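You operate a simulated robot arm through the tools that you are given. There is no shell and no other tool.

Carry out the task below with a simulated robot arm. There is one attempt and no reset: what you move stays moved.

Task
Take both caps off the round sockets and put them in the CAPS tray.

It is judged by the outcome, as a careful person would: the job done as asked, and still so three seconds after it is handed in. It fails if anything else is knocked over, pushed out of place, dropped, spilled or broken. Lids that push on must go on centred and level and be pressed home; caps that screw on are set level and turned clockwise until they are tight.

Robot
A 6-joint arm with a four-finger gripper, fixed in place. Base frame: the origin is on the floor under the middle of its stand, x ahead of it, y to its left, z up. Lengths are in mm, angles in rad, forces in N, time in s.
It reaches about 1041 mm from its shoulder. Its first joint turns from -2.897 to 2.897 rad. Payload 3.67 kg.
Tool frame: the origin (TCP) lies between the finger pads and is the grasp point; the fingertips stand 28 mm ahead of it; z points along the fingers, y is the line along which they close. The gripper opens to 112 mm; its body begins 73 mm behind the TCP.
Orientation is that of the tool frame in the base frame, as [roll, pitch, yaw] about the fixed x, y, z axes, in that order (R = Rz(yaw) Ry(pitch) Rx(roll)). With the fingers straight down and closing along the base's y, the tool's x points along the base's -x, its y along +y and its z along -z.

Tools
- The arm moves only by the tool send_rows. Its argument "series" is text: rows parted by semicolons, each of 7 numbers parted by spaces: the shift along the tool's x, y, z in mm, then the turn, a rotation vector about the tool's x, y, z in rad, then the closure, from 0 (fully open) to 1 (shut). In form: x y z wx wy wz gripper; .... A call has 1 to 20 rows; each row shifts and turns the commanded pose from where the row before left it, along the tool's axes as they then stand. Rows are played at 5 a second. More than 50 mm and 0.15 rad between two rows, or a gripper value outside its range, and nothing of the call is played. A pose out of reach is approached as far as the arm can. The call stops where the force on the tool passes 40 N (or 10 N more than at its start, if that is more) or the arm is blocked; 0.2 s more then pass. Each finger travels about 102.5 mm/s and halts on what it meets, pressing with about 20 N; the grip force reading is that of the motor and also rises with nothing between the fingers. The clock runs only during rows and for 0.2 s after the last one: add rows that do not move to give the fingers time. The reply holds the time, the measured pose of the TCP, the force on the tool along the base axes, the opening and the grip force, in the units named above and with some noise, with the torque about the TCP (base axes, N m) and any sound that the robot's microphone picked up.
- Cameras (640 x 400 px; columns grow to the right, rows downward): "scene" is fixed at [218.5, -500.3, 1507.9]; the picture's right is [0.59, -0.81, 0.00], its down [-0.56, -0.41, -0.72] and it looks along [0.58, 0.42, -0.70] (base axes); focal length 358 px, centre (320, 200). "wrist" rides on the gripper at [60, -18, -104] in the tool frame; the picture's right is [0.29, 0.96, 0.00], its down [-0.80, 0.24, -0.55] and it looks along [-0.53, 0.16, 0.83] (tool axes); focal length 234 px, centre (320, 200). There is no depth. A picture from a camera that has moved, and an enlarged one, comes with that camera's place and axes in the base frame and with its lens.
- capture(camera): a new picture of that camera. It takes no simulated time.
- zoom(camera, box): a new picture of the part [left, top, right, bottom] of that camera's present view, enlarged. It takes no simulated time.
- hand_in(): hands the job in; it is judged then, once.

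Nothing tells you positions but the pictures and the camera data. Unless the task says otherwise, let go and move clear before handing in.

The tools are called as name(argument=value, ...) on one line, values as JSON. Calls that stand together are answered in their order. send_rows: Moves the arm, as the interface text tells. Its arguments: {"type":"object","properties":{"series":{"type":"string"}},"required":["series"]} The other tools are called the same way: capture (camera) takes a picture; zoom (camera, box) takes an enlarged picture of a part of a camera's view; hand_in () hands the job in.

At the start:

```text
t: 0.0
eef_pos: [558.2, -123.1, 1199.2]
orientation: [3.141, 0.0, -3.141]
wrist_force: [-0.8, 0.2, 0.2]
moment: [-0.04, -0.01, 0.02]
finger_gap: 112.0
grasp_force: 0.1
```

scene: 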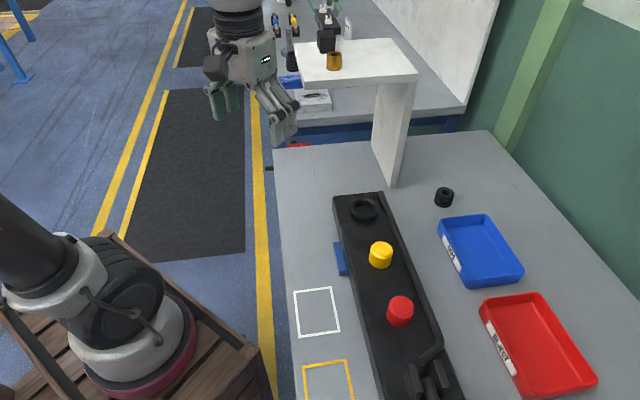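
wrist: 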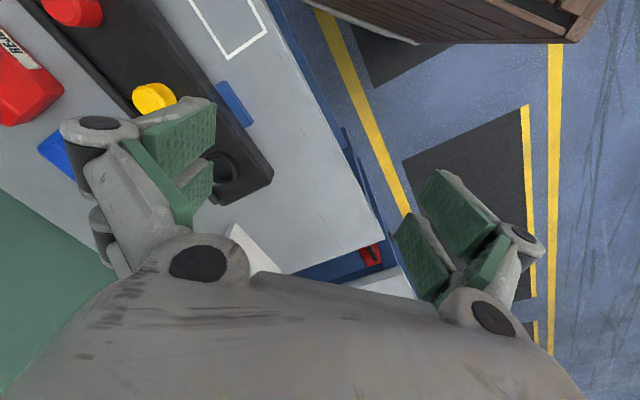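

I see a black panel with a yellow cap and a red cap, and two trays (blue and red) to the right. I'll zoom in to read labels and locate the caps.

zoom(camera="scene", box=[320, 180, 480, 280])

zoom(camera="scene", box=[340, 270, 500, 400])

zoom(camera="scene", box=[420, 180, 620, 400])

zoom(camera="scene", box=[200, 0, 440, 180])

zoom(camera="wrist", box=[0, 0, 300, 240])

```text
4.00 times, centred on (400, 230) of scene
camera zoom: at [218.5, -500.3, 1507.9], right [0.59, -0.81, 0.0], down [-0.56, -0.41, -0.72], along [0.58, 0.42, -0.7], focal length 1432 px, centre (0, 80)
```

zoom: 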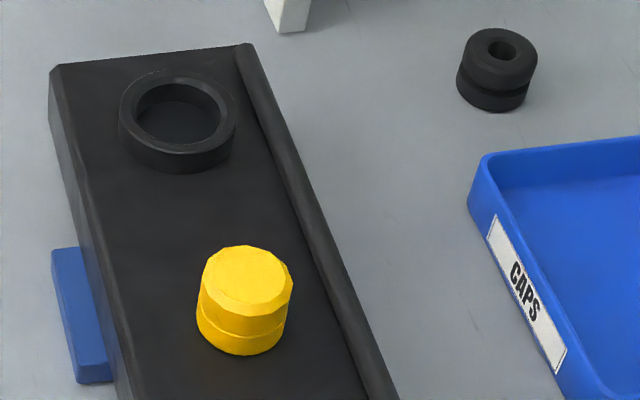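

```text
3.08 times, centred on (420, 335) of scene
camera zoom: at [218.5, -500.3, 1507.9], right [0.59, -0.81, 0.0], down [-0.56, -0.41, -0.72], along [0.58, 0.42, -0.7], focal length 1101 px, centre (12, -215)
```

zoom: 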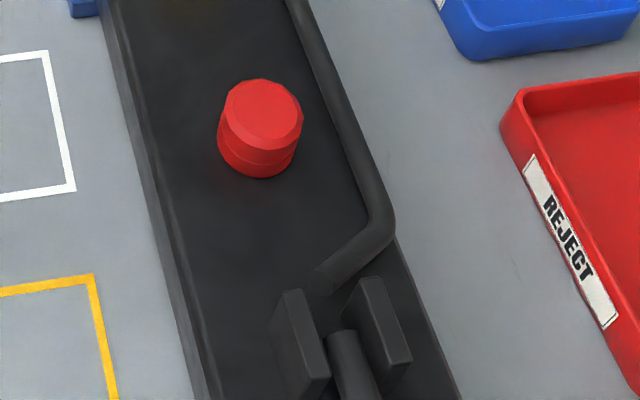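

```text
1.82 times, centred on (520, 290) of scene
camera zoom: at [218.5, -500.3, 1507.9], right [0.59, -0.81, 0.0], down [-0.56, -0.41, -0.72], along [0.58, 0.42, -0.7], focal length 651 px, centre (-44, 36)
```

zoom: 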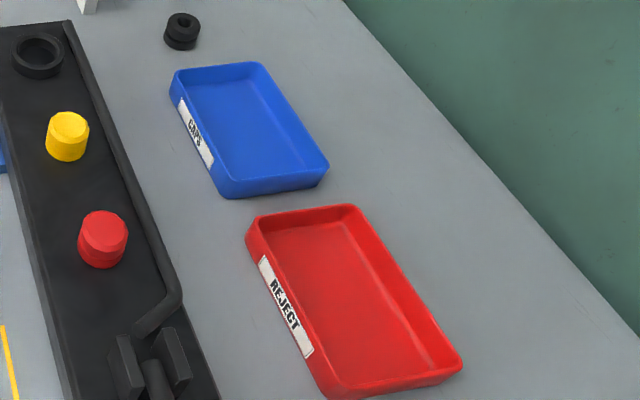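

```text
2.22 times, centred on (320, 90) of scene
camera zoom: at [218.5, -500.3, 1507.9], right [0.59, -0.81, 0.0], down [-0.56, -0.41, -0.72], along [0.58, 0.42, -0.7], focal length 795 px, centre (320, 444)
```

zoom: 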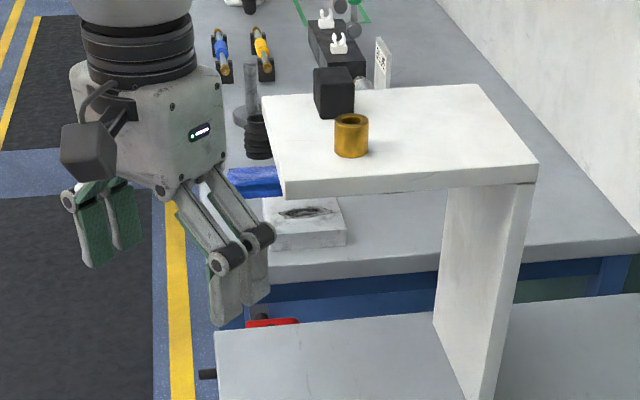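

```text
1.67 times, centred on (150, 120) of wrist
camera zoom: at [497.2, -140.5, 1303.0], right [-0.29, 0.96, 0.0], down [0.8, 0.24, 0.55], along [0.53, 0.16, -0.83], focal length 390 px, centre (603, 333)
```

zoom: 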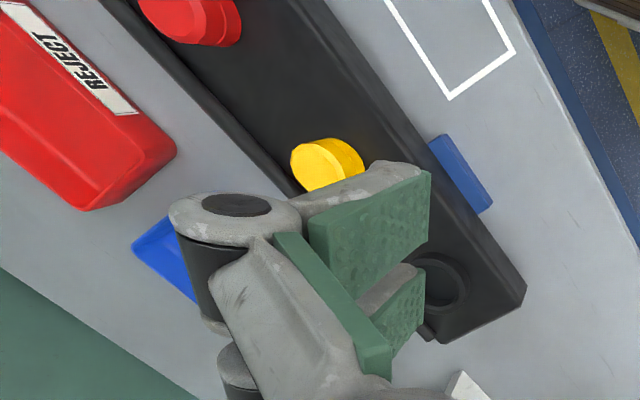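

I take the table to be near z≈900, the yellow cap near (627, -349, 957), and the red cap about 110 mm away toward (-x, -y) along the panel. Next I move the gripper over this area, staying high, to get a better wrist view and triangulate.

send_rows(series="5.9 -26.5 4.9 0 0 0 0; 5.9 -26.5 4.9 0 0 0 0; 5.9 -26.5 4.9 0 0 0 0; 5.9 -26.5 4.9 0 0 0 0; 5.9 -26.5 4.9 0 0 0 0; 5.9 -26.5 4.9 0 0 0 0; 5.9 -26.5 4.9 0 0 0 0; 5.9 -26.5 4.9 0 0 0 0; 5.9 -26.5 4.9 0 0 0 0; 5.9 -26.5 4.9 0 0 0 0; 0 0 0 0 0 0 0; 0 0 0 0 0 0 0")

capture(camera="wrist")

capture(camera="scene")

```text
t: 2.6
eef_pos: [497.6, -389.1, 1150.1]
orientation: [-3.141, 0.0, -3.141]
wrist_force: [-1.2, -0.5, -0.2]
moment: [0.02, -0.01, 0.0]
finger_gap: 111.9
grasp_force: 0.0
```

```text
taken
camera wrist: at [437.8, -405.7, 1254.0], right [-0.29, 0.96, 0.0], down [0.8, 0.24, 0.55], along [0.53, 0.16, -0.83], focal length 234 px, centre (320, 200)
```

wrist: 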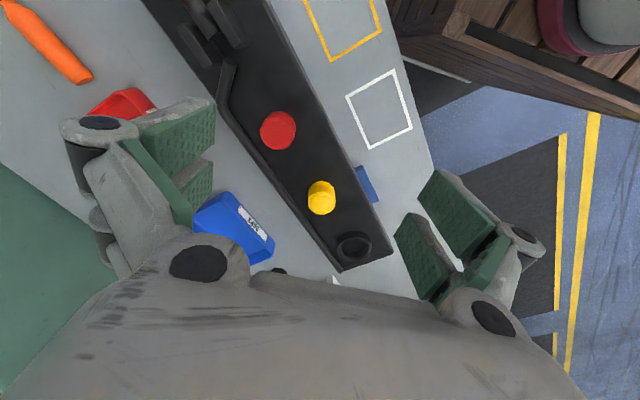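

```text
taken
```

scene: 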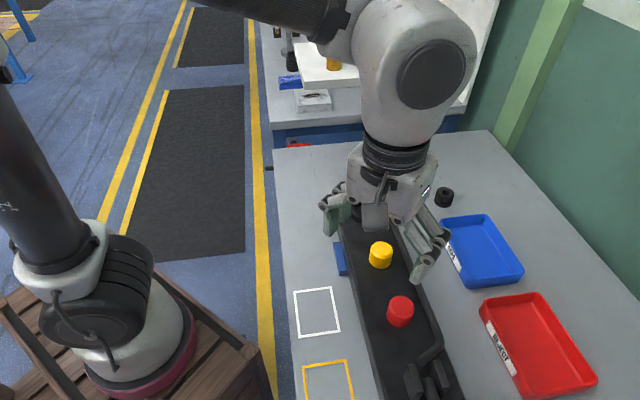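

zoom(camera="wrist", box=[240, 90, 400, 290])

zoom(camera="wrist", box=[140, 0, 340, 160])

zoom(camera="scene", box=[360, 230, 440, 330])

```text
2.00 times, centred on (320, 190) of wrist
camera zoom: at [437.8, -405.7, 1254.0], right [-0.29, 0.96, 0.0], down [0.8, 0.24, 0.55], along [0.53, 0.16, -0.83], focal length 468 px, centre (320, 220)
```

zoom: 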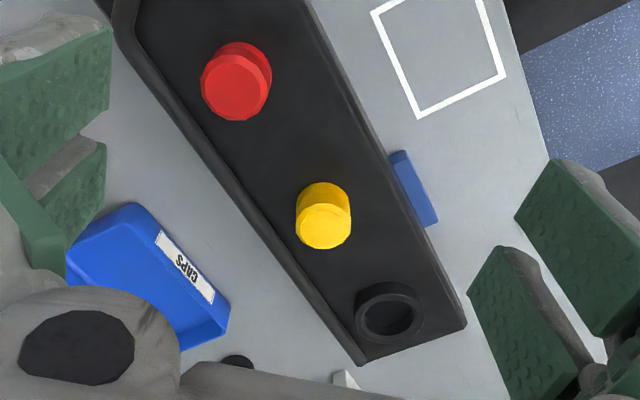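

```text
2.50 times, centred on (240, 80) of wrist
camera zoom: at [437.8, -405.7, 1254.0], right [-0.29, 0.96, 0.0], down [0.8, 0.24, 0.55], along [0.53, 0.16, -0.83], focal length 585 px, centre (520, 500)
```

zoom: 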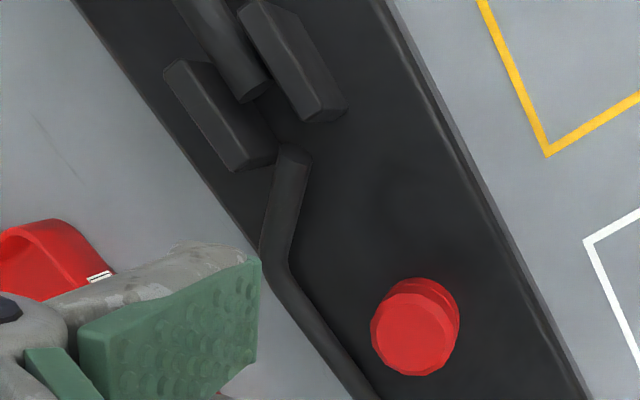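

```text
4.00 times, centred on (400, 280) of scene
camera zoom: at [218.5, -500.3, 1507.9], right [0.59, -0.81, 0.0], down [-0.56, -0.41, -0.72], along [0.58, 0.42, -0.7], focal length 1432 px, centre (0, -120)
```

zoom: 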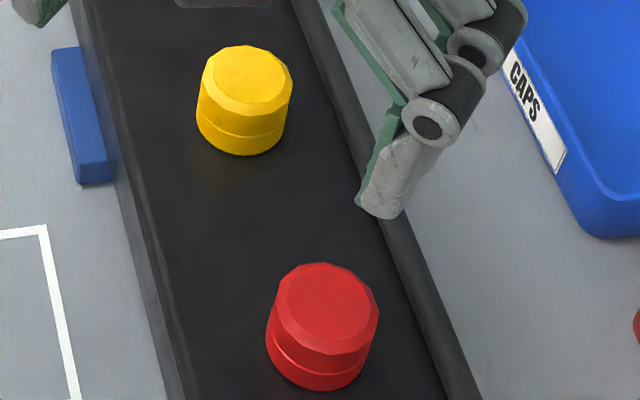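

Both caps top out near z≈960: yellow near (631, -345) and red near (544, -431), with the panel lying at about 45°. The CAPS tray is centred near (781, -494). Next I move above the yellow cap and rotate 45° so the fingers close along the panel, away from the pipe.

send_rows(series="-16.7 5.5 8.75 0 0 0 0; -16.7 5.5 8.75 0 0 0 0; -16.7 5.5 8.75 0 0 0 0; -16.7 5.5 8.75 0 0 0 0; -16.7 5.5 8.75 0 0 0 0; -16.7 5.5 8.75 0 0 0 0; -16.7 5.5 8.75 0 0 0 0; -16.7 5.5 8.75 0 0 0 0; 0 0 0 0 0 0.097 0; 0 0 0 0 0 0.097 0; 0 0 0 0 0 0.097 0; 0 0 0 0 0 0.097 0; 0 0 0 0 0 0.097 0; 0 0 0 0 0 0.097 0; 0 0 0 0 0 0.097 0; 0 0 0 0 0 0.097 0; 0 0 0 0 0 0 0; 0 0 0 0 0 0 0")

capture(camera="wrist")

capture(camera="scene")

```text
t: 6.4
eef_pos: [631.3, -343.9, 1080.8]
orientation: [-3.141, 0.0, 2.366]
wrist_force: [-0.2, 0.0, 0.1]
moment: [0.06, -0.01, -0.01]
finger_gap: 111.7
grasp_force: 0.1
```

```text
taken
camera wrist: at [576.3, -314.4, 1183.4], right [0.47, 0.88, 0.0], down [0.74, -0.39, 0.55], along [0.49, -0.26, -0.83], focal length 234 px, centre (320, 200)
```

wrist: 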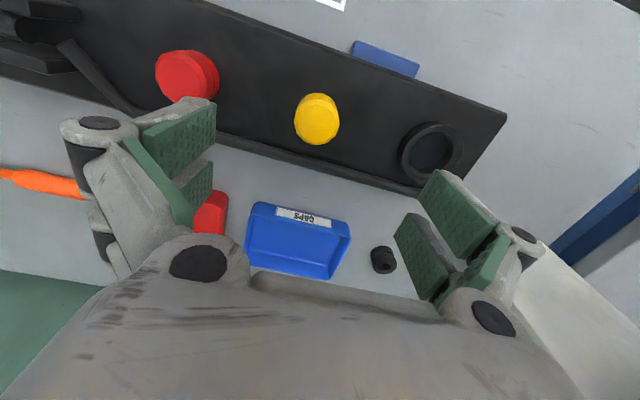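

```text
taken
```

scene: 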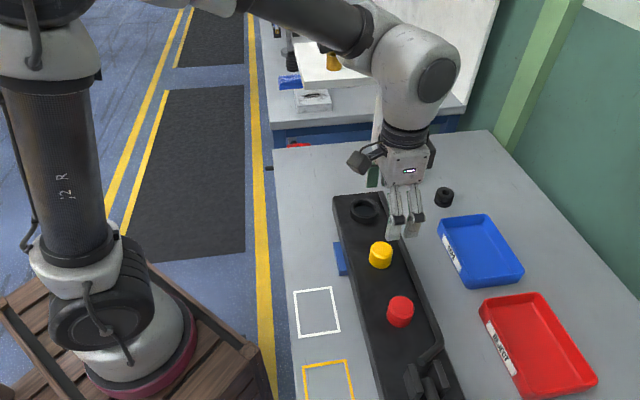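

zoom(camera="wrist", box=[260, 60, 420, 180])

zoom(camera="wrist", box=[120, 20, 280, 140])

```text
3.33 times, centred on (340, 120) of wrist
camera zoom: at [576.3, -314.4, 1183.4], right [0.47, 0.88, 0.0], down [0.74, -0.39, 0.55], along [0.49, -0.26, -0.83], focal length 781 px, centre (253, 467)
```

zoom: 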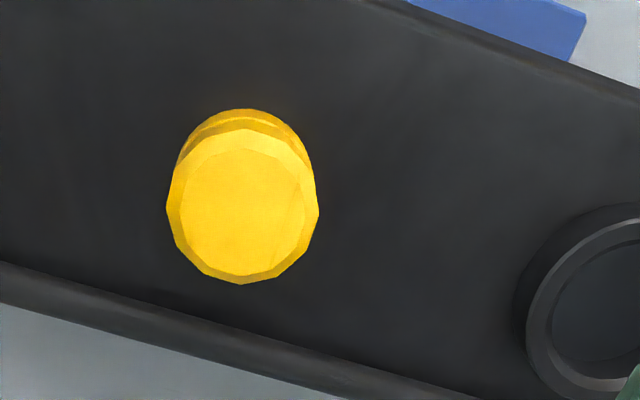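

```text
3.33 times, centred on (200, 80) of wrist
camera zoom: at [576.3, -314.4, 1183.4], right [0.47, 0.88, 0.0], down [0.74, -0.39, 0.55], along [0.49, -0.26, -0.83], focal length 781 px, centre (720, 600)
```

zoom: 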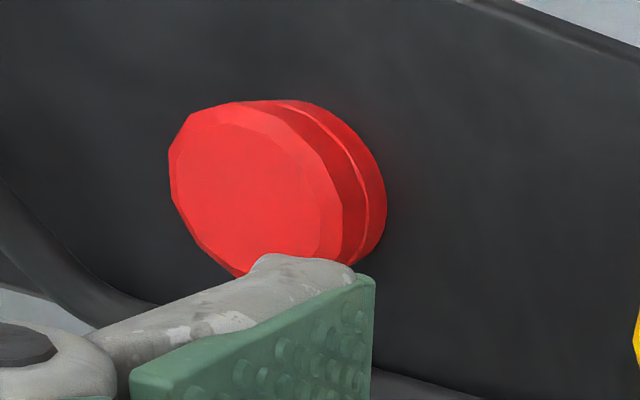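

The yellow cap's top centre is now refined to about (628.5, -345.5, 961), diameter ≈43 mm, with the pipe's inner edge ~44 mm to its side. I'll partly close the fingers, centre on it, and come down to just above it, then check.

send_rows(series="0.9 -3.1 0 0 0 0 0.33; 0 0 15 0 0 0 0.33; 0 0 15 0 0 0 0.33; 0 0 15 0 0 0 0.33; 0 0 15 0 0 0 0.33; 0 0 15 0 0 0 0.33; 0 0 0 0 0 0 0.33; 0 0 0 0 0 0 0.33")

capture(camera="wrist")

zoom(camera="scene", box=[330, 150, 470, 330])

```text
t: 8.2
eef_pos: [629.9, -345.2, 1004.9]
orientation: [3.141, 0.0, 2.365]
wrist_force: [0.0, 0.1, 0.4]
moment: [0.0, -0.02, 0.0]
finger_gap: 75.2
grasp_force: 0.1
```

```text
taken
camera wrist: at [573.4, -315.4, 1108.9], right [0.47, 0.89, 0.0], down [0.74, -0.39, 0.55], along [0.49, -0.26, -0.83], focal length 234 px, centre (320, 200)
```

wrist: 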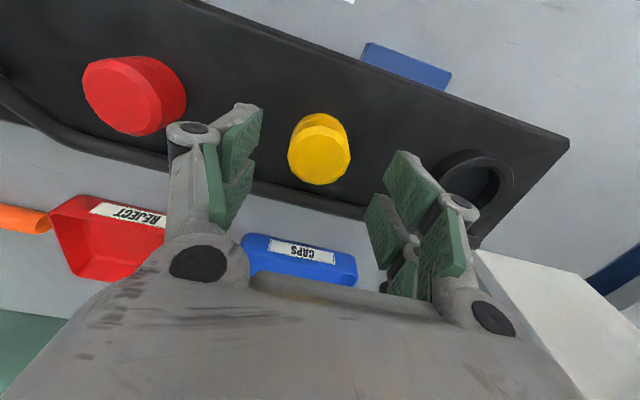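

```text
2.22 times, centred on (400, 240) of scene
camera zoom: at [218.5, -500.3, 1507.9], right [0.59, -0.81, 0.0], down [-0.56, -0.41, -0.72], along [0.58, 0.42, -0.7], focal length 795 px, centre (142, 111)
```

zoom: 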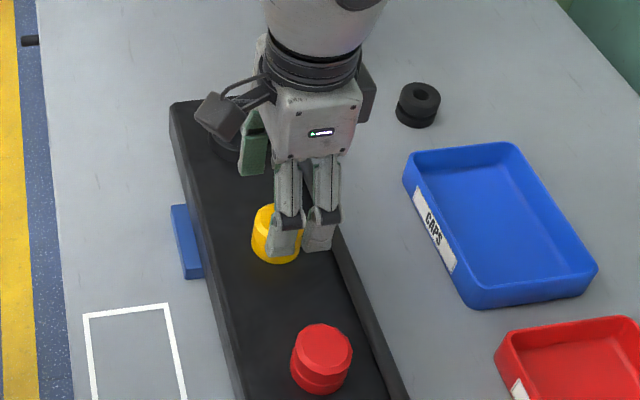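

zoom(camera="wrist", box=[160, 80, 480, 280])

```text
2.00 times, centred on (320, 180) of wrist
camera zoom: at [573.4, -315.4, 1108.9], right [0.47, 0.89, 0.0], down [0.74, -0.39, 0.55], along [0.49, -0.26, -0.83], focal length 468 px, centre (320, 240)
```

zoom: 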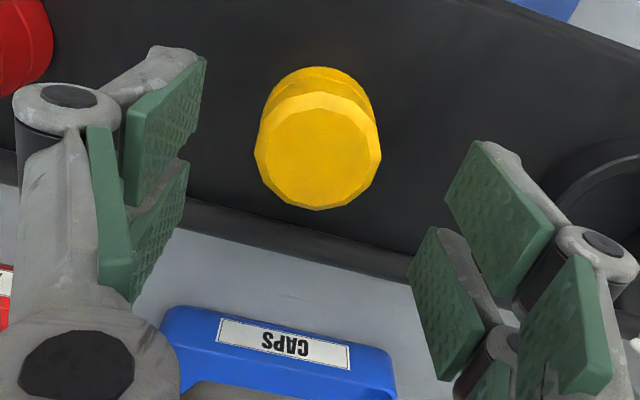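

The cap is centred between the fingers to within about 1 mm. I'll lower about 33 mm so that the fingertips sit around the cap's upper part, then close.

send_rows(series="0.3 -0.8 8.2 0 0 0 0.33; 0 0 8.2 0 0 0 0.33; 0 0 8.2 0 0 0 0.33; 0 0 8.2 0 0 0 0.33; 0 0 0 0 0 0 0.33; 0 0 0 0 0 0 0.33")

zoom(camera="wrist", box=[160, 80, 480, 280])

zoom(camera="scene", box=[350, 200, 450, 280])

```text
t: 9.6
eef_pos: [628.0, -347.4, 973.3]
orientation: [3.141, 0.0, 2.366]
wrist_force: [-0.9, -0.3, -0.8]
moment: [0.0, 0.0, 0.08]
finger_gap: 75.0
grasp_force: 0.0
```

```text
2.00 times, centred on (320, 180) of wrist
camera zoom: at [572.8, -316.5, 1075.8], right [0.47, 0.89, 0.0], down [0.74, -0.39, 0.55], along [0.49, -0.26, -0.83], focal length 468 px, centre (320, 240)
```

zoom: 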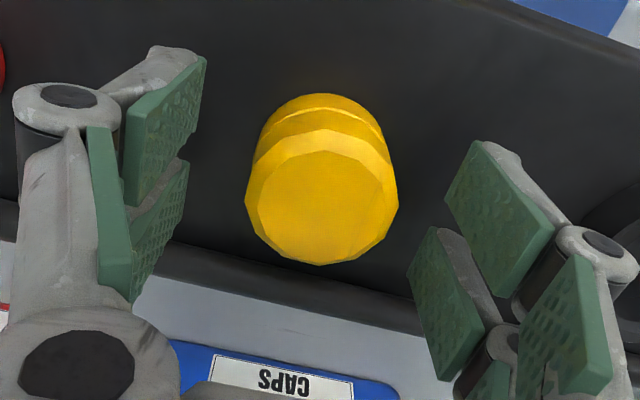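

```text
5.00 times, centred on (400, 240) of scene
camera zoom: at [218.5, -500.3, 1507.9], right [0.59, -0.81, 0.0], down [-0.56, -0.41, -0.72], along [0.58, 0.42, -0.7], focal length 1789 px, centre (-80, 0)
```

zoom: 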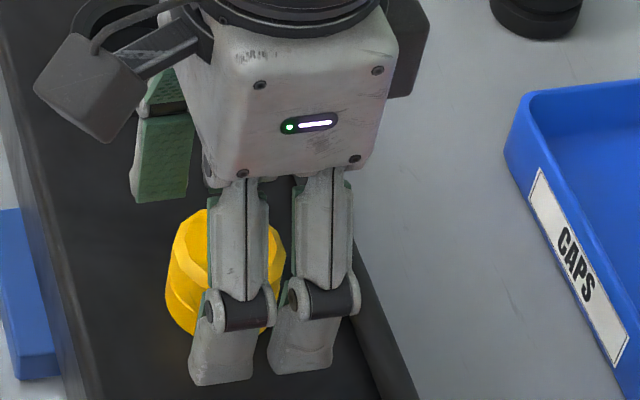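

Fingertips are at about z≈945 straddling the yellow cap evenly, clear of the pipe. Now I close on it.

send_rows(series="0 0 0 0 0 0 0.5; 0 0 0 0 0 0 0.7; 0 0 0 0 0 0 0.8; 0 0 0 0 0 0 0.8")

zoom(camera="wrist", box=[160, 80, 480, 280])

zoom(camera="scene", box=[350, 200, 450, 280])

```text
t: 10.6
eef_pos: [629.3, -345.7, 972.3]
orientation: [3.139, 0.0, 2.367]
wrist_force: [6.9, 7.2, 2.1]
moment: [0.26, -0.17, -0.01]
finger_gap: 40.5
grasp_force: 20.3
```

```text
2.00 times, centred on (320, 180) of wrist
camera zoom: at [573.2, -316.0, 1076.0], right [0.47, 0.89, 0.0], down [0.74, -0.39, 0.55], along [0.49, -0.26, -0.83], focal length 468 px, centre (320, 240)
```

zoom: 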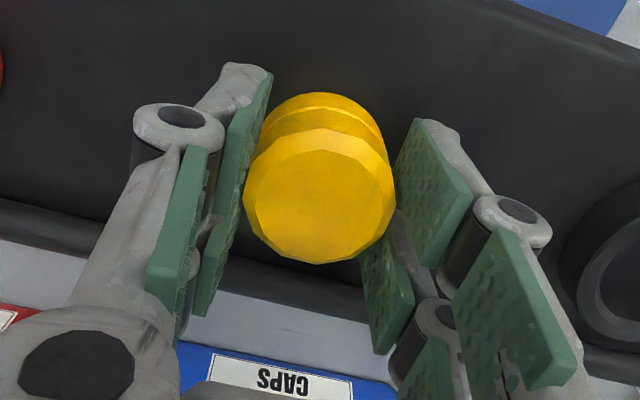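

```text
5.00 times, centred on (400, 240) of scene
camera zoom: at [218.5, -500.3, 1507.9], right [0.59, -0.81, 0.0], down [-0.56, -0.41, -0.72], along [0.58, 0.42, -0.7], focal length 1789 px, centre (-80, 0)
```

zoom: 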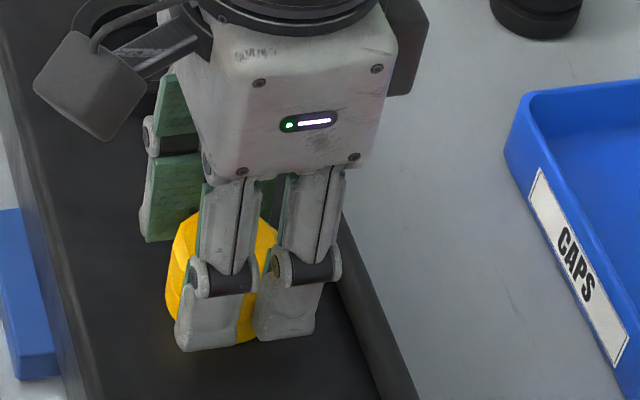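

The yellow cap is gripped (gap 40.5 mm). There's a small sideways load, so I'll ease it off and try a gentle counter-clockwise turn first, in case it screws on.

send_rows(series="0 0.7 0 0 0 0 0.8; 0 0 0 0 0 -0.06 0.8; 0 0 0 0 0 -0.06 0.8; 0 0 0 0 0 0 0.8")

zoom(camera="wrist", box=[160, 80, 480, 280])

```text
t: 11.6
eef_pos: [627.9, -346.2, 973.2]
orientation: [-3.141, 0.001, 2.488]
wrist_force: [3.4, -0.7, 5.7]
moment: [0.0, -0.04, -0.03]
finger_gap: 40.9
grasp_force: 20.3
```

```text
2.00 times, centred on (320, 180) of wrist
camera zoom: at [570.1, -322.9, 1076.1], right [0.36, 0.93, 0.0], down [0.78, -0.3, 0.55], along [0.52, -0.2, -0.83], focal length 468 px, centre (320, 240)
```

zoom: 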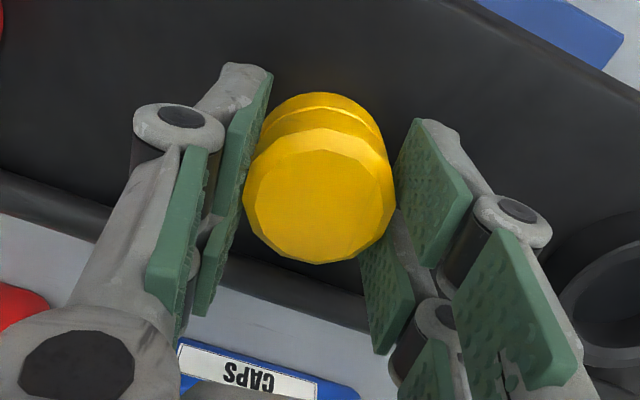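

The cap turned with the gripper at almost no torque, and the upward force rose slightly, which suggests a thread lifting it. I'll keep turning counter-clockwise and watch the forces.

send_rows(series="0 0 0 0 0 -0.08 0.8; 0 0 0 0 0 -0.08 0.8; 0 0 0 0 0 -0.08 0.8; 0 0 0 0 0 -0.08 0.8; 0 0 0 0 0 0 0.8")

zoom(camera="wrist", box=[160, 80, 480, 280])

zoom(camera="scene", box=[350, 200, 450, 280])

```text
t: 12.8
eef_pos: [630.6, -345.8, 973.6]
orientation: [-3.141, 0.001, 2.807]
wrist_force: [3.4, -3.4, 8.6]
moment: [-0.11, -0.09, 0.0]
finger_gap: 40.7
grasp_force: 19.8
```

```text
2.00 times, centred on (320, 180) of wrist
camera zoom: at [566.0, -342.6, 1076.4], right [0.04, 1.0, 0.0], down [0.83, -0.04, 0.55], along [0.55, -0.02, -0.83], focal length 468 px, centre (320, 240)
```

zoom: 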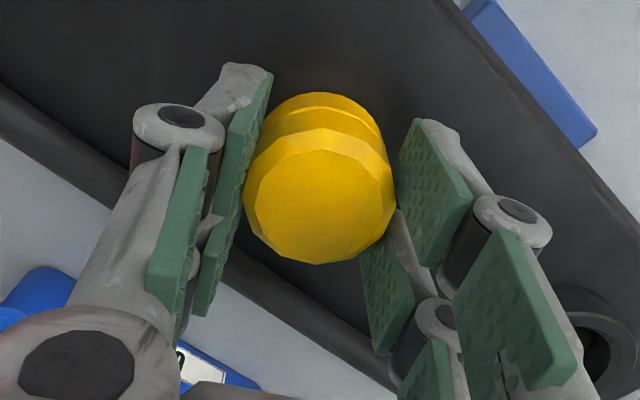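

```text
5.00 times, centred on (400, 240) of scene
camera zoom: at [218.5, -500.3, 1507.9], right [0.59, -0.81, 0.0], down [-0.56, -0.41, -0.72], along [0.58, 0.42, -0.7], focal length 1789 px, centre (-80, 0)
```

zoom: 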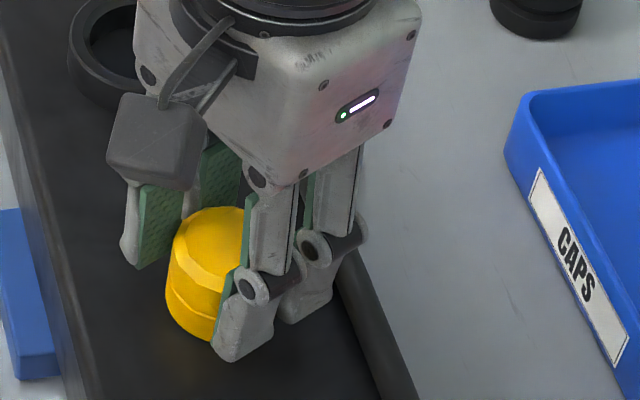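

The upward force keeps growing as it turns, consistent with a screw thread. I'll raise 0.6 mm to relieve it and check how it responds.

send_rows(series="0 0 -0.6 0 0 0 0.8; 0 0 0 0 0 0 0.8")

zoom(camera="scene", box=[370, 230, 450, 280])

```text
t: 13.4
eef_pos: [629.0, -346.1, 973.7]
orientation: [-3.141, 0.001, 2.804]
wrist_force: [2.7, -5.0, 4.1]
moment: [-0.19, -0.11, 0.03]
finger_gap: 40.4
grasp_force: 20.1
```

```text
8.00 times, centred on (410, 255) of scene
camera zoom: at [218.5, -500.3, 1507.9], right [0.59, -0.81, 0.0], down [-0.56, -0.41, -0.72], along [0.58, 0.42, -0.7], focal length 2863 px, centre (-400, -240)
```

zoom: 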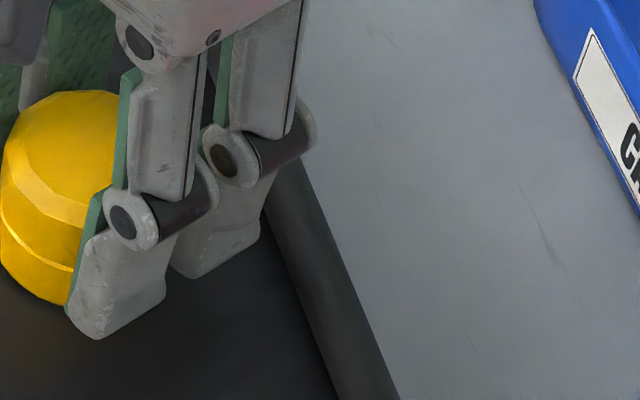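

Stiffness is about 7.5 N/mm. I'll lift another 1.5 mm as a gentle test of whether the cap is already free or still held by its thread.

send_rows(series="0 0 -0.8 0 0 0 0.8; 0 0 -0.7 0 0 0 0.8; 0 0 0 0 0 0 0.8")

zoom(camera="wrist", box=[160, 80, 480, 280])

```text
t: 14.2
eef_pos: [628.7, -346.5, 972.8]
orientation: [3.141, -0.003, 2.805]
wrist_force: [2.3, -7.6, -15.4]
moment: [-0.18, -0.13, -0.02]
finger_gap: 40.4
grasp_force: 20.4
```

```text
2.00 times, centred on (320, 180) of wrist
camera zoom: at [566.3, -342.7, 1077.0], right [0.04, 1.0, 0.0], down [0.83, -0.04, 0.55], along [0.55, -0.02, -0.83], focal length 468 px, centre (320, 240)
```

zoom: 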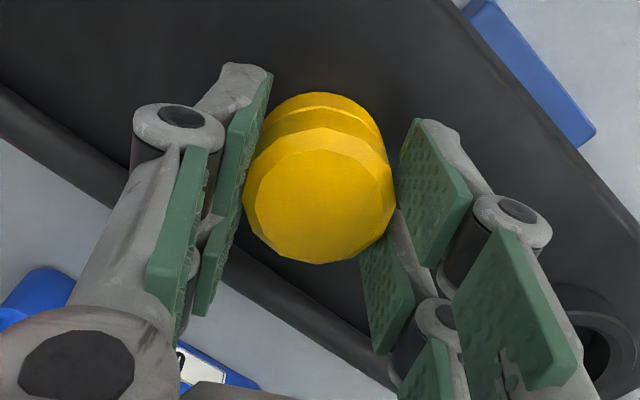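

It's still held by a thread (–15 N), so I'll lower back to neutral, release slightly, raise clear, rotate back clockwise in the air by ~1.05 rad, and regrasp a little higher for a longer unscrewing stroke clear of the pipe.

send_rows(series="0 0 1.1 0 0 0 0.8; 0 0 0 0 0 0 0.8; 0 0 0 0 0 0 0.55; 0 0 0 0 0 0 0.55; 0 0 -10 0 0 0 0.55; 0 0 -15 0 0 0 0.55; 0 0 0 0 0 0.15 0.45; 0 0 0 0 0 0.15 0.45; 0 0 0 0 0 0.15 0.45; 0 0 0 0 0 0.15 0.45; 0 0 0 0 0 0.15 0.45; 0 0 0 0 0 0.15 0.45; 0 0 0 0 0 0.15 0.45; 0 0 0 0 0 0 0.45; 0 0 0 0 0 0 0.45")

capture(camera="wrist")

zoom(camera="scene", box=[350, 190, 470, 330])

```text
t: 17.4
eef_pos: [628.6, -345.1, 999.4]
orientation: [3.141, 0.0, 1.755]
wrist_force: [-0.9, 0.3, -0.2]
moment: [-0.01, 0.02, 0.02]
finger_gap: 61.7
grasp_force: 0.0
```

```text
taken
camera wrist: at [600.0, -289.1, 1101.8], right [0.89, 0.46, 0.0], down [0.38, -0.74, 0.55], along [0.25, -0.49, -0.83], focal length 234 px, centre (320, 200)
```

wrist: 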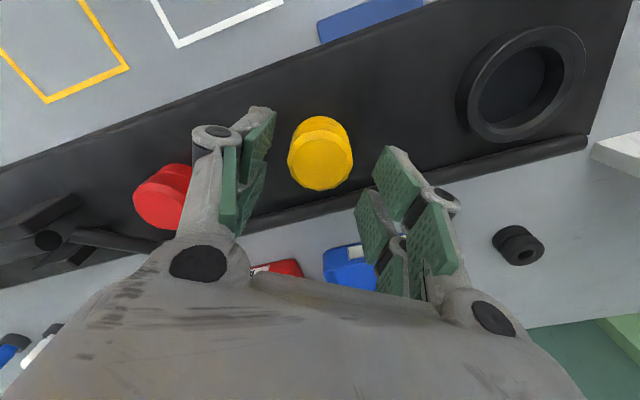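

```text
2.86 times, centred on (410, 260) of scene
camera zoom: at [218.5, -500.3, 1507.9], right [0.59, -0.81, 0.0], down [-0.56, -0.41, -0.72], along [0.58, 0.42, -0.7], focal length 1022 px, centre (63, 29)
```

zoom: 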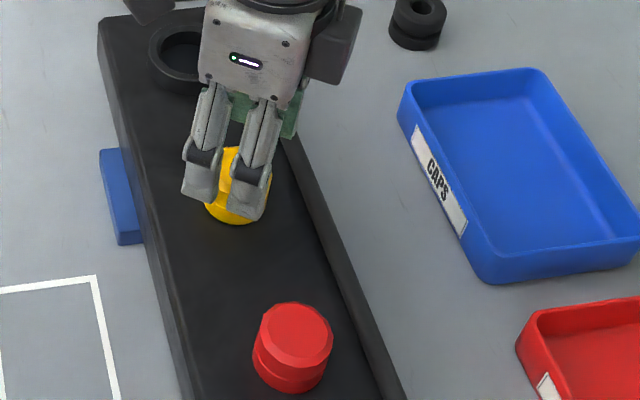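

The cap stayed put and the gripper is back at yaw 1.755. I'll lower to z≈977.5, grip again, and turn counter-clockwise while rising about 1 mm per rad.

send_rows(series="0 0 8 0 0 0 0.45; 0 0 8 0 0 0 0.45; 0 0 5.5 0 0 0 0.45; 0 0 0 0 0 0 0.6; 0 0 0 0 0 0 0.8; 0 0 0 0 0 0 0.8; 0 0 -0.12 0 0 -0.12 0.8; 0 0 -0.12 0 0 -0.12 0.8; 0 0 -0.12 0 0 -0.12 0.8; 0 0 -0.12 0 0 -0.12 0.8; 0 0 0 0 0 0 0.8")

zoom(camera="wrist", box=[160, 80, 480, 280])

zoom(camera="scene", box=[350, 200, 450, 280])

```text
t: 19.8
eef_pos: [627.9, -346.0, 978.4]
orientation: [-3.141, 0.0, 2.238]
wrist_force: [7.4, 3.6, 9.1]
moment: [0.17, -0.17, 0.01]
finger_gap: 40.8
grasp_force: 19.6
```

```text
2.00 times, centred on (320, 180) of wrist
camera zoom: at [577.5, -309.0, 1080.7], right [0.57, 0.82, 0.0], down [0.68, -0.48, 0.55], along [0.45, -0.32, -0.83], focal length 468 px, centre (320, 240)
```

zoom: 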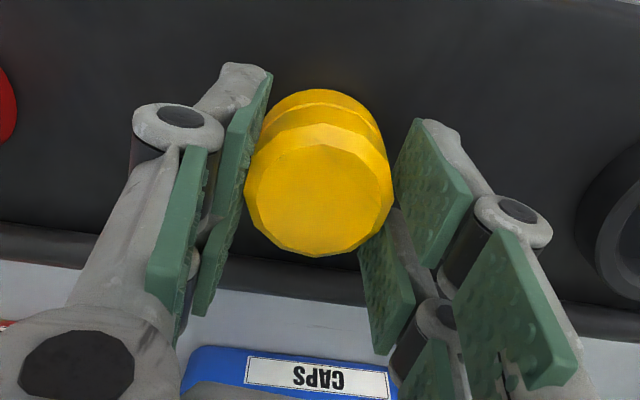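

```text
5.00 times, centred on (400, 240) of scene
camera zoom: at [218.5, -500.3, 1507.9], right [0.59, -0.81, 0.0], down [-0.56, -0.41, -0.72], along [0.58, 0.42, -0.7], focal length 1789 px, centre (-80, 0)
```

zoom: 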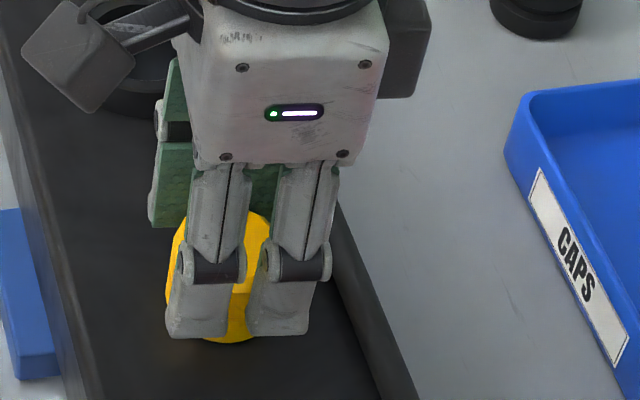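

The upward push still builds, so the pitch is larger than assumed. I'll relieve it, trim sideways, and continue turning with about 2 mm/rad of rise.

send_rows(series="0 0.5 -0.6 0 0 0 0.8; 0 0 -0.25 0 0 -0.12 0.8; 0 0 -0.25 0 0 -0.12 0.8; 0 0 -0.25 0 0 -0.12 0.8; 0 0 -0.25 0 0 -0.12 0.8; 0 0 0 0 0 0 0.8")

zoom(camera="wrist", box=[160, 80, 480, 280])

zoom(camera="scene", box=[350, 200, 450, 280])

```text
t: 21.2
eef_pos: [629.6, -345.5, 978.2]
orientation: [-3.14, 0.0, 2.717]
wrist_force: [-0.2, 0.3, 0.2]
moment: [0.01, -0.02, -0.01]
finger_gap: 40.5
grasp_force: 20.0
```

```text
2.00 times, centred on (320, 180) of wrist
camera zoom: at [567.1, -336.1, 1082.0], right [0.13, 0.99, 0.0], down [0.83, -0.11, 0.55], along [0.55, -0.07, -0.83], focal length 468 px, centre (320, 240)
```

zoom: 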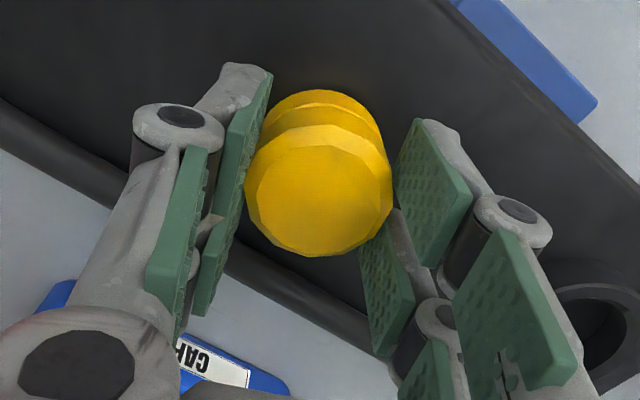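

```text
5.00 times, centred on (400, 240) of scene
camera zoom: at [218.5, -500.3, 1507.9], right [0.59, -0.81, 0.0], down [-0.56, -0.41, -0.72], along [0.58, 0.42, -0.7], focal length 1789 px, centre (-80, 0)
```

zoom: 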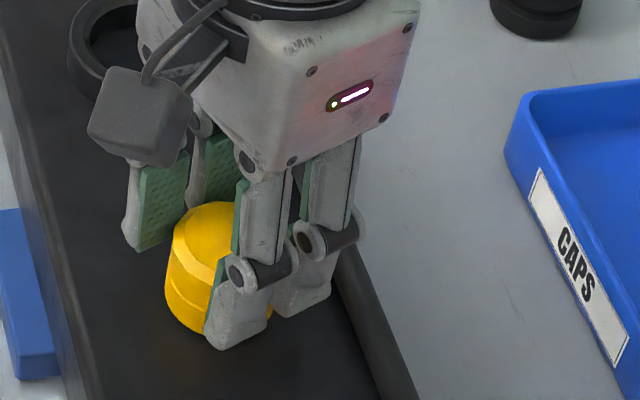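

All forces have dropped to about zero, suggesting the yellow cap has come off its thread. I'll lift gently and check.

send_rows(series="0 0 -1 0 0 0 0.8; 0 0 -1 0 0 0 0.8; 0 0 -2 0 0 0 0.8; 0 0 -2 0 0 0 0.8; 0 0 0 0 0 0 0.8")

zoom(camera="wrist", box=[160, 80, 480, 280])

zoom(camera="scene", box=[350, 200, 450, 280])

```text
t: 22.4
eef_pos: [629.0, -344.7, 984.4]
orientation: [3.141, 0.0, 2.714]
wrist_force: [0.2, 0.1, 0.2]
moment: [0.04, -0.01, 0.02]
finger_gap: 40.3
grasp_force: 19.7
```

```text
2.00 times, centred on (320, 180) of wrist
camera zoom: at [567.3, -336.2, 1088.0], right [0.13, 0.99, 0.0], down [0.83, -0.11, 0.55], along [0.55, -0.07, -0.83], focal length 468 px, centre (320, 240)
```

zoom: 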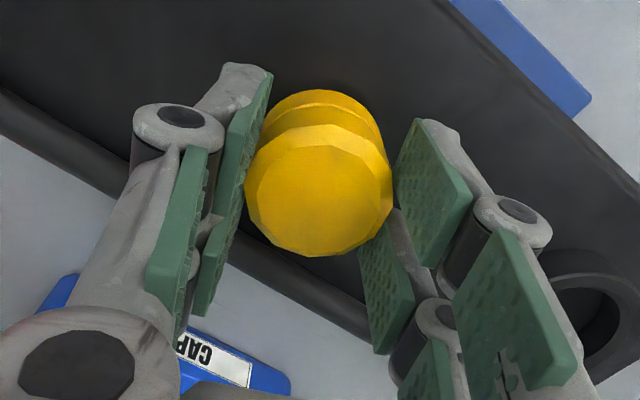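

```text
5.00 times, centred on (400, 240) of scene
camera zoom: at [218.5, -500.3, 1507.9], right [0.59, -0.81, 0.0], down [-0.56, -0.41, -0.72], along [0.58, 0.42, -0.7], focal length 1789 px, centre (-80, 0)
```

zoom: 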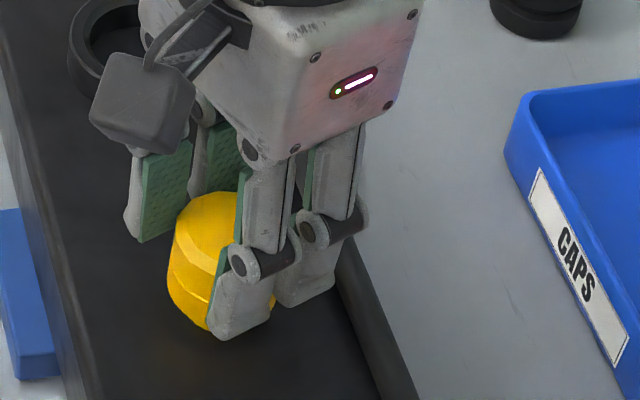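

The yellow cap is free and rises with the gripper. I'll lift it higher and check.

send_rows(series="0 0 -6 0 0 0 0.8; 0 0 -10 0 0 0 0.8; 0 0 -12 0 0 0 0.8; 0 0 -12 0 0 0 0.8; 0 0 -12 0 0 0 0.8; 0 0 -12 0 0 0 0.8; 0 0 -12 0 0 0 0.8; 0 0 0 0 0 0 0.8")

capture(camera="wrist")

zoom(camera="scene", box=[330, 150, 470, 280])

```text
t: 24.2
eef_pos: [630.1, -345.8, 1061.6]
orientation: [3.141, -0.001, 2.717]
wrist_force: [0.0, -0.4, -0.6]
moment: [0.0, 0.0, 0.03]
finger_gap: 40.6
grasp_force: 19.6
```

```text
taken
camera wrist: at [567.3, -336.6, 1164.6], right [0.13, 0.99, 0.0], down [0.83, -0.11, 0.55], along [0.55, -0.07, -0.83], focal length 234 px, centre (320, 200)
```

wrist: 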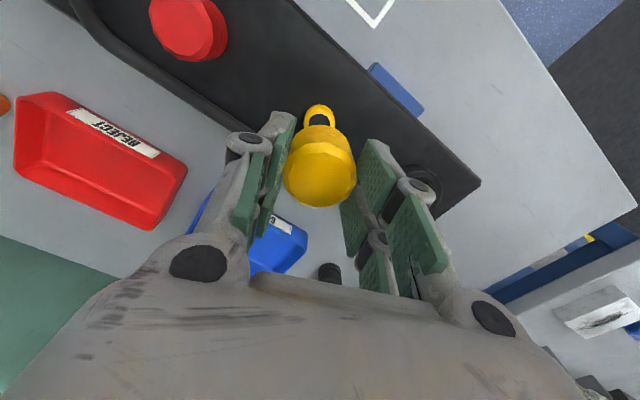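

```text
3.08 times, centred on (400, 215) of scene
camera zoom: at [218.5, -500.3, 1507.9], right [0.59, -0.81, 0.0], down [-0.56, -0.41, -0.72], along [0.58, 0.42, -0.7], focal length 1101 px, centre (74, 154)
```

zoom: 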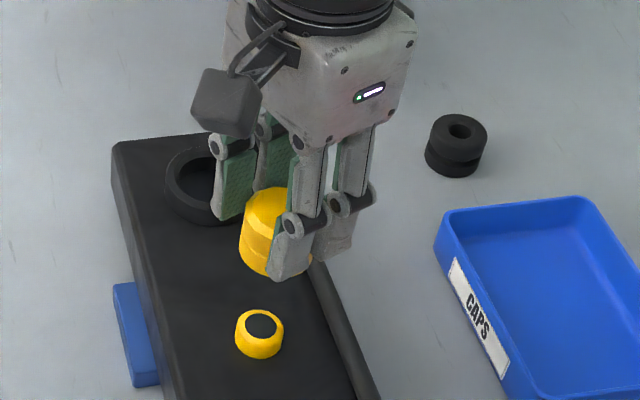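

The yellow cap is off, leaving its small yellow socket ring behind. I'll carry it at this height over toward the CAPS tray and turn the gripper so it closes across the tray's short side.

send_rows(series="-19.9 -7.3 0 0 0 0 0.8; -19.9 -7.3 0 0 0 0 0.8; -19.9 -7.3 0 0 0 0 0.8; -19.9 -7.3 0 0 0 0 0.8; -19.9 -7.3 0 0 0 0 0.8; -19.9 -7.3 0 0 0 0 0.8; -19.9 -7.3 0 0 0 0 0.8; -19.9 -7.3 0 0 0 0 0.8; 0 0 0 0 0 -0.12 0.8; 0 0 0 0 0 -0.12 0.8; 0 0 0 0 0 -0.12 0.8; 0 0 0 0 0 -0.12 0.8; 0 0 0 0 0 -0.12 0.8; 0 0 0 0 0 -0.12 0.8; 0 0 0 0 0 -0.12 0.8; 0 0 0 0 0 -0.12 0.8; 0 0 0 0 0 -0.12 0.8; 0 0 0 0 0 -0.12 0.8; 0 0 0 0 0 0 0.8")

capture(camera="wrist")

capture(camera="scene")

```text
t: 28.2
eef_pos: [750.2, -464.5, 1061.2]
orientation: [3.14, 0.001, -2.365]
wrist_force: [0.3, -0.3, -0.8]
moment: [-0.06, 0.01, 0.01]
finger_gap: 40.5
grasp_force: 19.5
```

```text
taken
camera wrist: at [720.0, -518.3, 1164.0], right [-0.88, 0.48, 0.0], down [0.4, 0.73, 0.55], along [0.27, 0.49, -0.83], focal length 234 px, centre (320, 200)
```

wrist: 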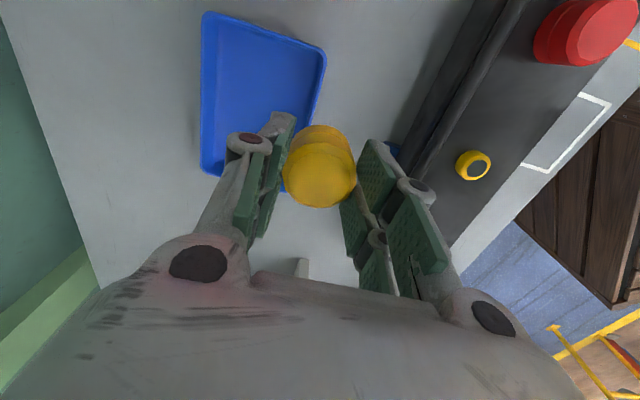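

```text
taken
```

scene: 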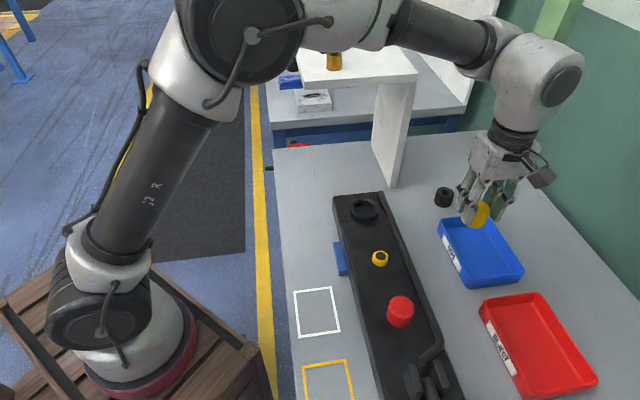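

zoom(camera="wrist", box=[180, 0, 420, 200])

zoom(camera="scene", box=[420, 140, 560, 300])

```text
2.00 times, centred on (300, 100) of wrist
camera zoom: at [720.0, -518.3, 1164.0], right [-0.88, 0.48, 0.0], down [0.4, 0.73, 0.55], along [0.27, 0.49, -0.83], focal length 468 px, centre (360, 400)
```

zoom: 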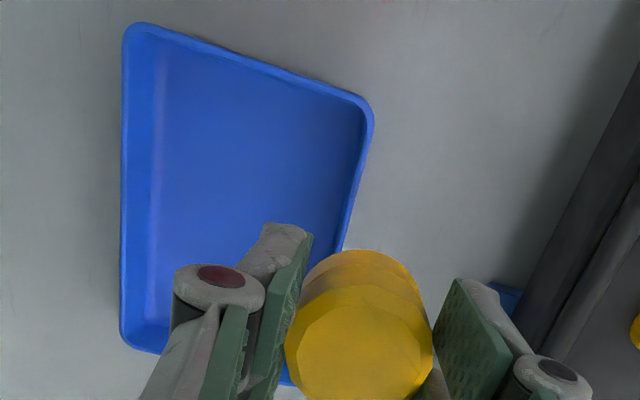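

```text
2.50 times, centred on (490, 220) of scene
camera zoom: at [218.5, -500.3, 1507.9], right [0.59, -0.81, 0.0], down [-0.56, -0.41, -0.72], along [0.58, 0.42, -0.7], focal length 895 px, centre (-105, 150)
```

zoom: 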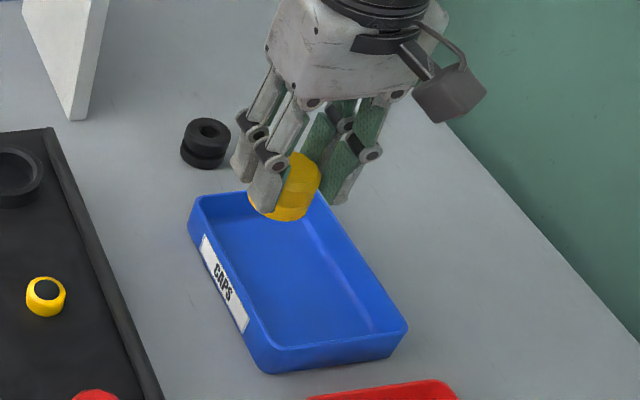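

The tray rim triangulates to z≈907 with its centre near (808, -492). I'll move over the tray's far half, around (828, -470), still high, and check.

send_rows(series="-10.3 -11.7 0 0 0 0 0.8; -10.3 -11.7 0 0 0 0 0.8; -10.3 -11.7 0 0 0 0 0.8; -10.3 -11.7 0 0 0 0 0.8; -10.3 -11.7 0 0 0 0 0.8; 0 0 0 0 0 0 0.8; 0 0 0 0 0 0 0.8")

capture(camera="wrist")

capture(camera="scene")

```text
t: 29.8
eef_pos: [827.0, -470.0, 1060.4]
orientation: [-3.141, -0.001, -2.368]
wrist_force: [0.0, 0.1, -1.1]
moment: [-0.01, 0.04, 0.03]
finger_gap: 40.8
grasp_force: 19.7
```

```text
taken
camera wrist: at [798.2, -524.2, 1164.1], right [-0.88, 0.48, 0.0], down [0.4, 0.73, 0.55], along [0.27, 0.49, -0.83], focal length 234 px, centre (320, 200)
```

wrist: 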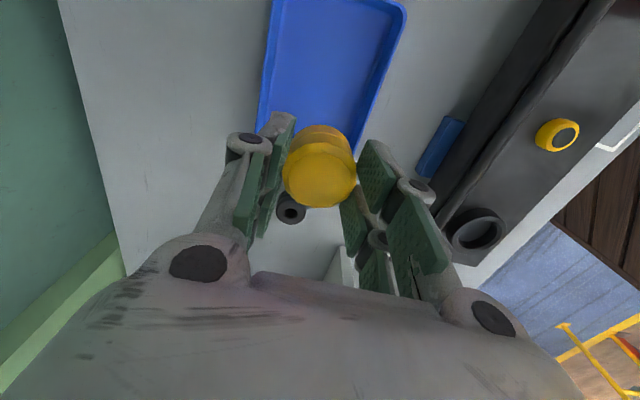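

```text
taken
```

scene: 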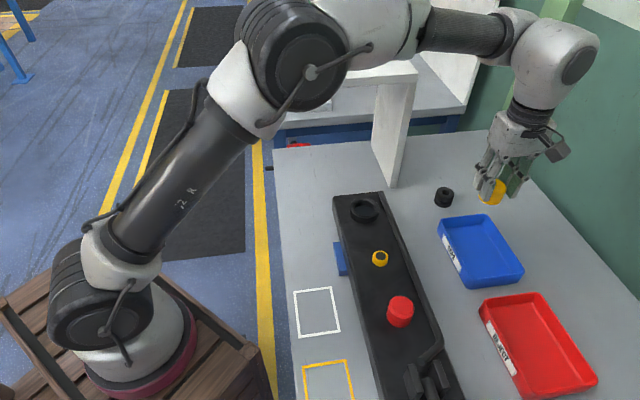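

The gripper is over the tray, centred across its width. I'll shift ~14 mm back toward the tray's middle and lower to just above the rim, then check.

send_rows(series="7 0 0 0 0 0 0.8; 6.8 -0.5 10 0 0 0 0.8; 0 0 16 0 0 0 0.8; 0 0 16 0 0 0 0.8; 0 0 16 0 0 0 0.8; 0 0 16 0 0 0 0.8; 0 0 16 0 0 0 0.8; 0 0 12 0 0 0 0.8; 0 0 0 0 0 0 0.8; 0 0 0 0 0 0 0.8")

capture(camera="wrist")

zoom(camera="scene", box=[420, 140, 560, 300])

```text
t: 32.0
eef_pos: [817.2, -479.0, 960.0]
orientation: [-3.141, 0.0, -2.367]
wrist_force: [-1.0, 0.2, -0.9]
moment: [0.01, 0.01, 0.01]
finger_gap: 40.6
grasp_force: 20.2
```

```text
taken
camera wrist: at [787.7, -534.2, 1062.1], right [-0.88, 0.48, 0.0], down [0.4, 0.73, 0.55], along [0.27, 0.49, -0.83], focal length 234 px, centre (320, 200)
```

wrist: 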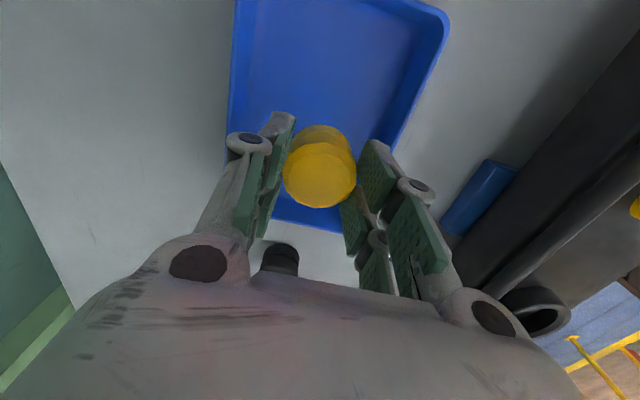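

```text
2.50 times, centred on (490, 220) of scene
camera zoom: at [218.5, -500.3, 1507.9], right [0.59, -0.81, 0.0], down [-0.56, -0.41, -0.72], along [0.58, 0.42, -0.7], focal length 895 px, centre (-105, 150)
```

zoom: 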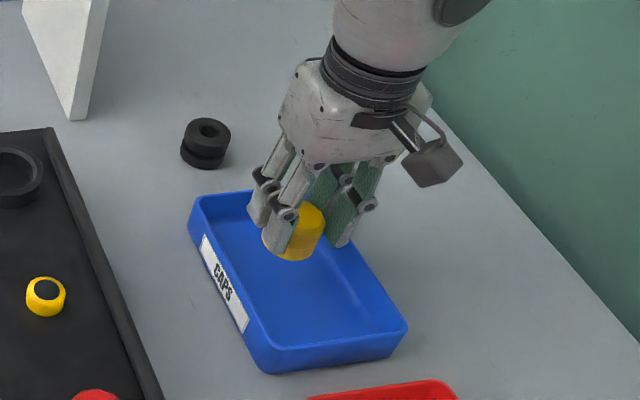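

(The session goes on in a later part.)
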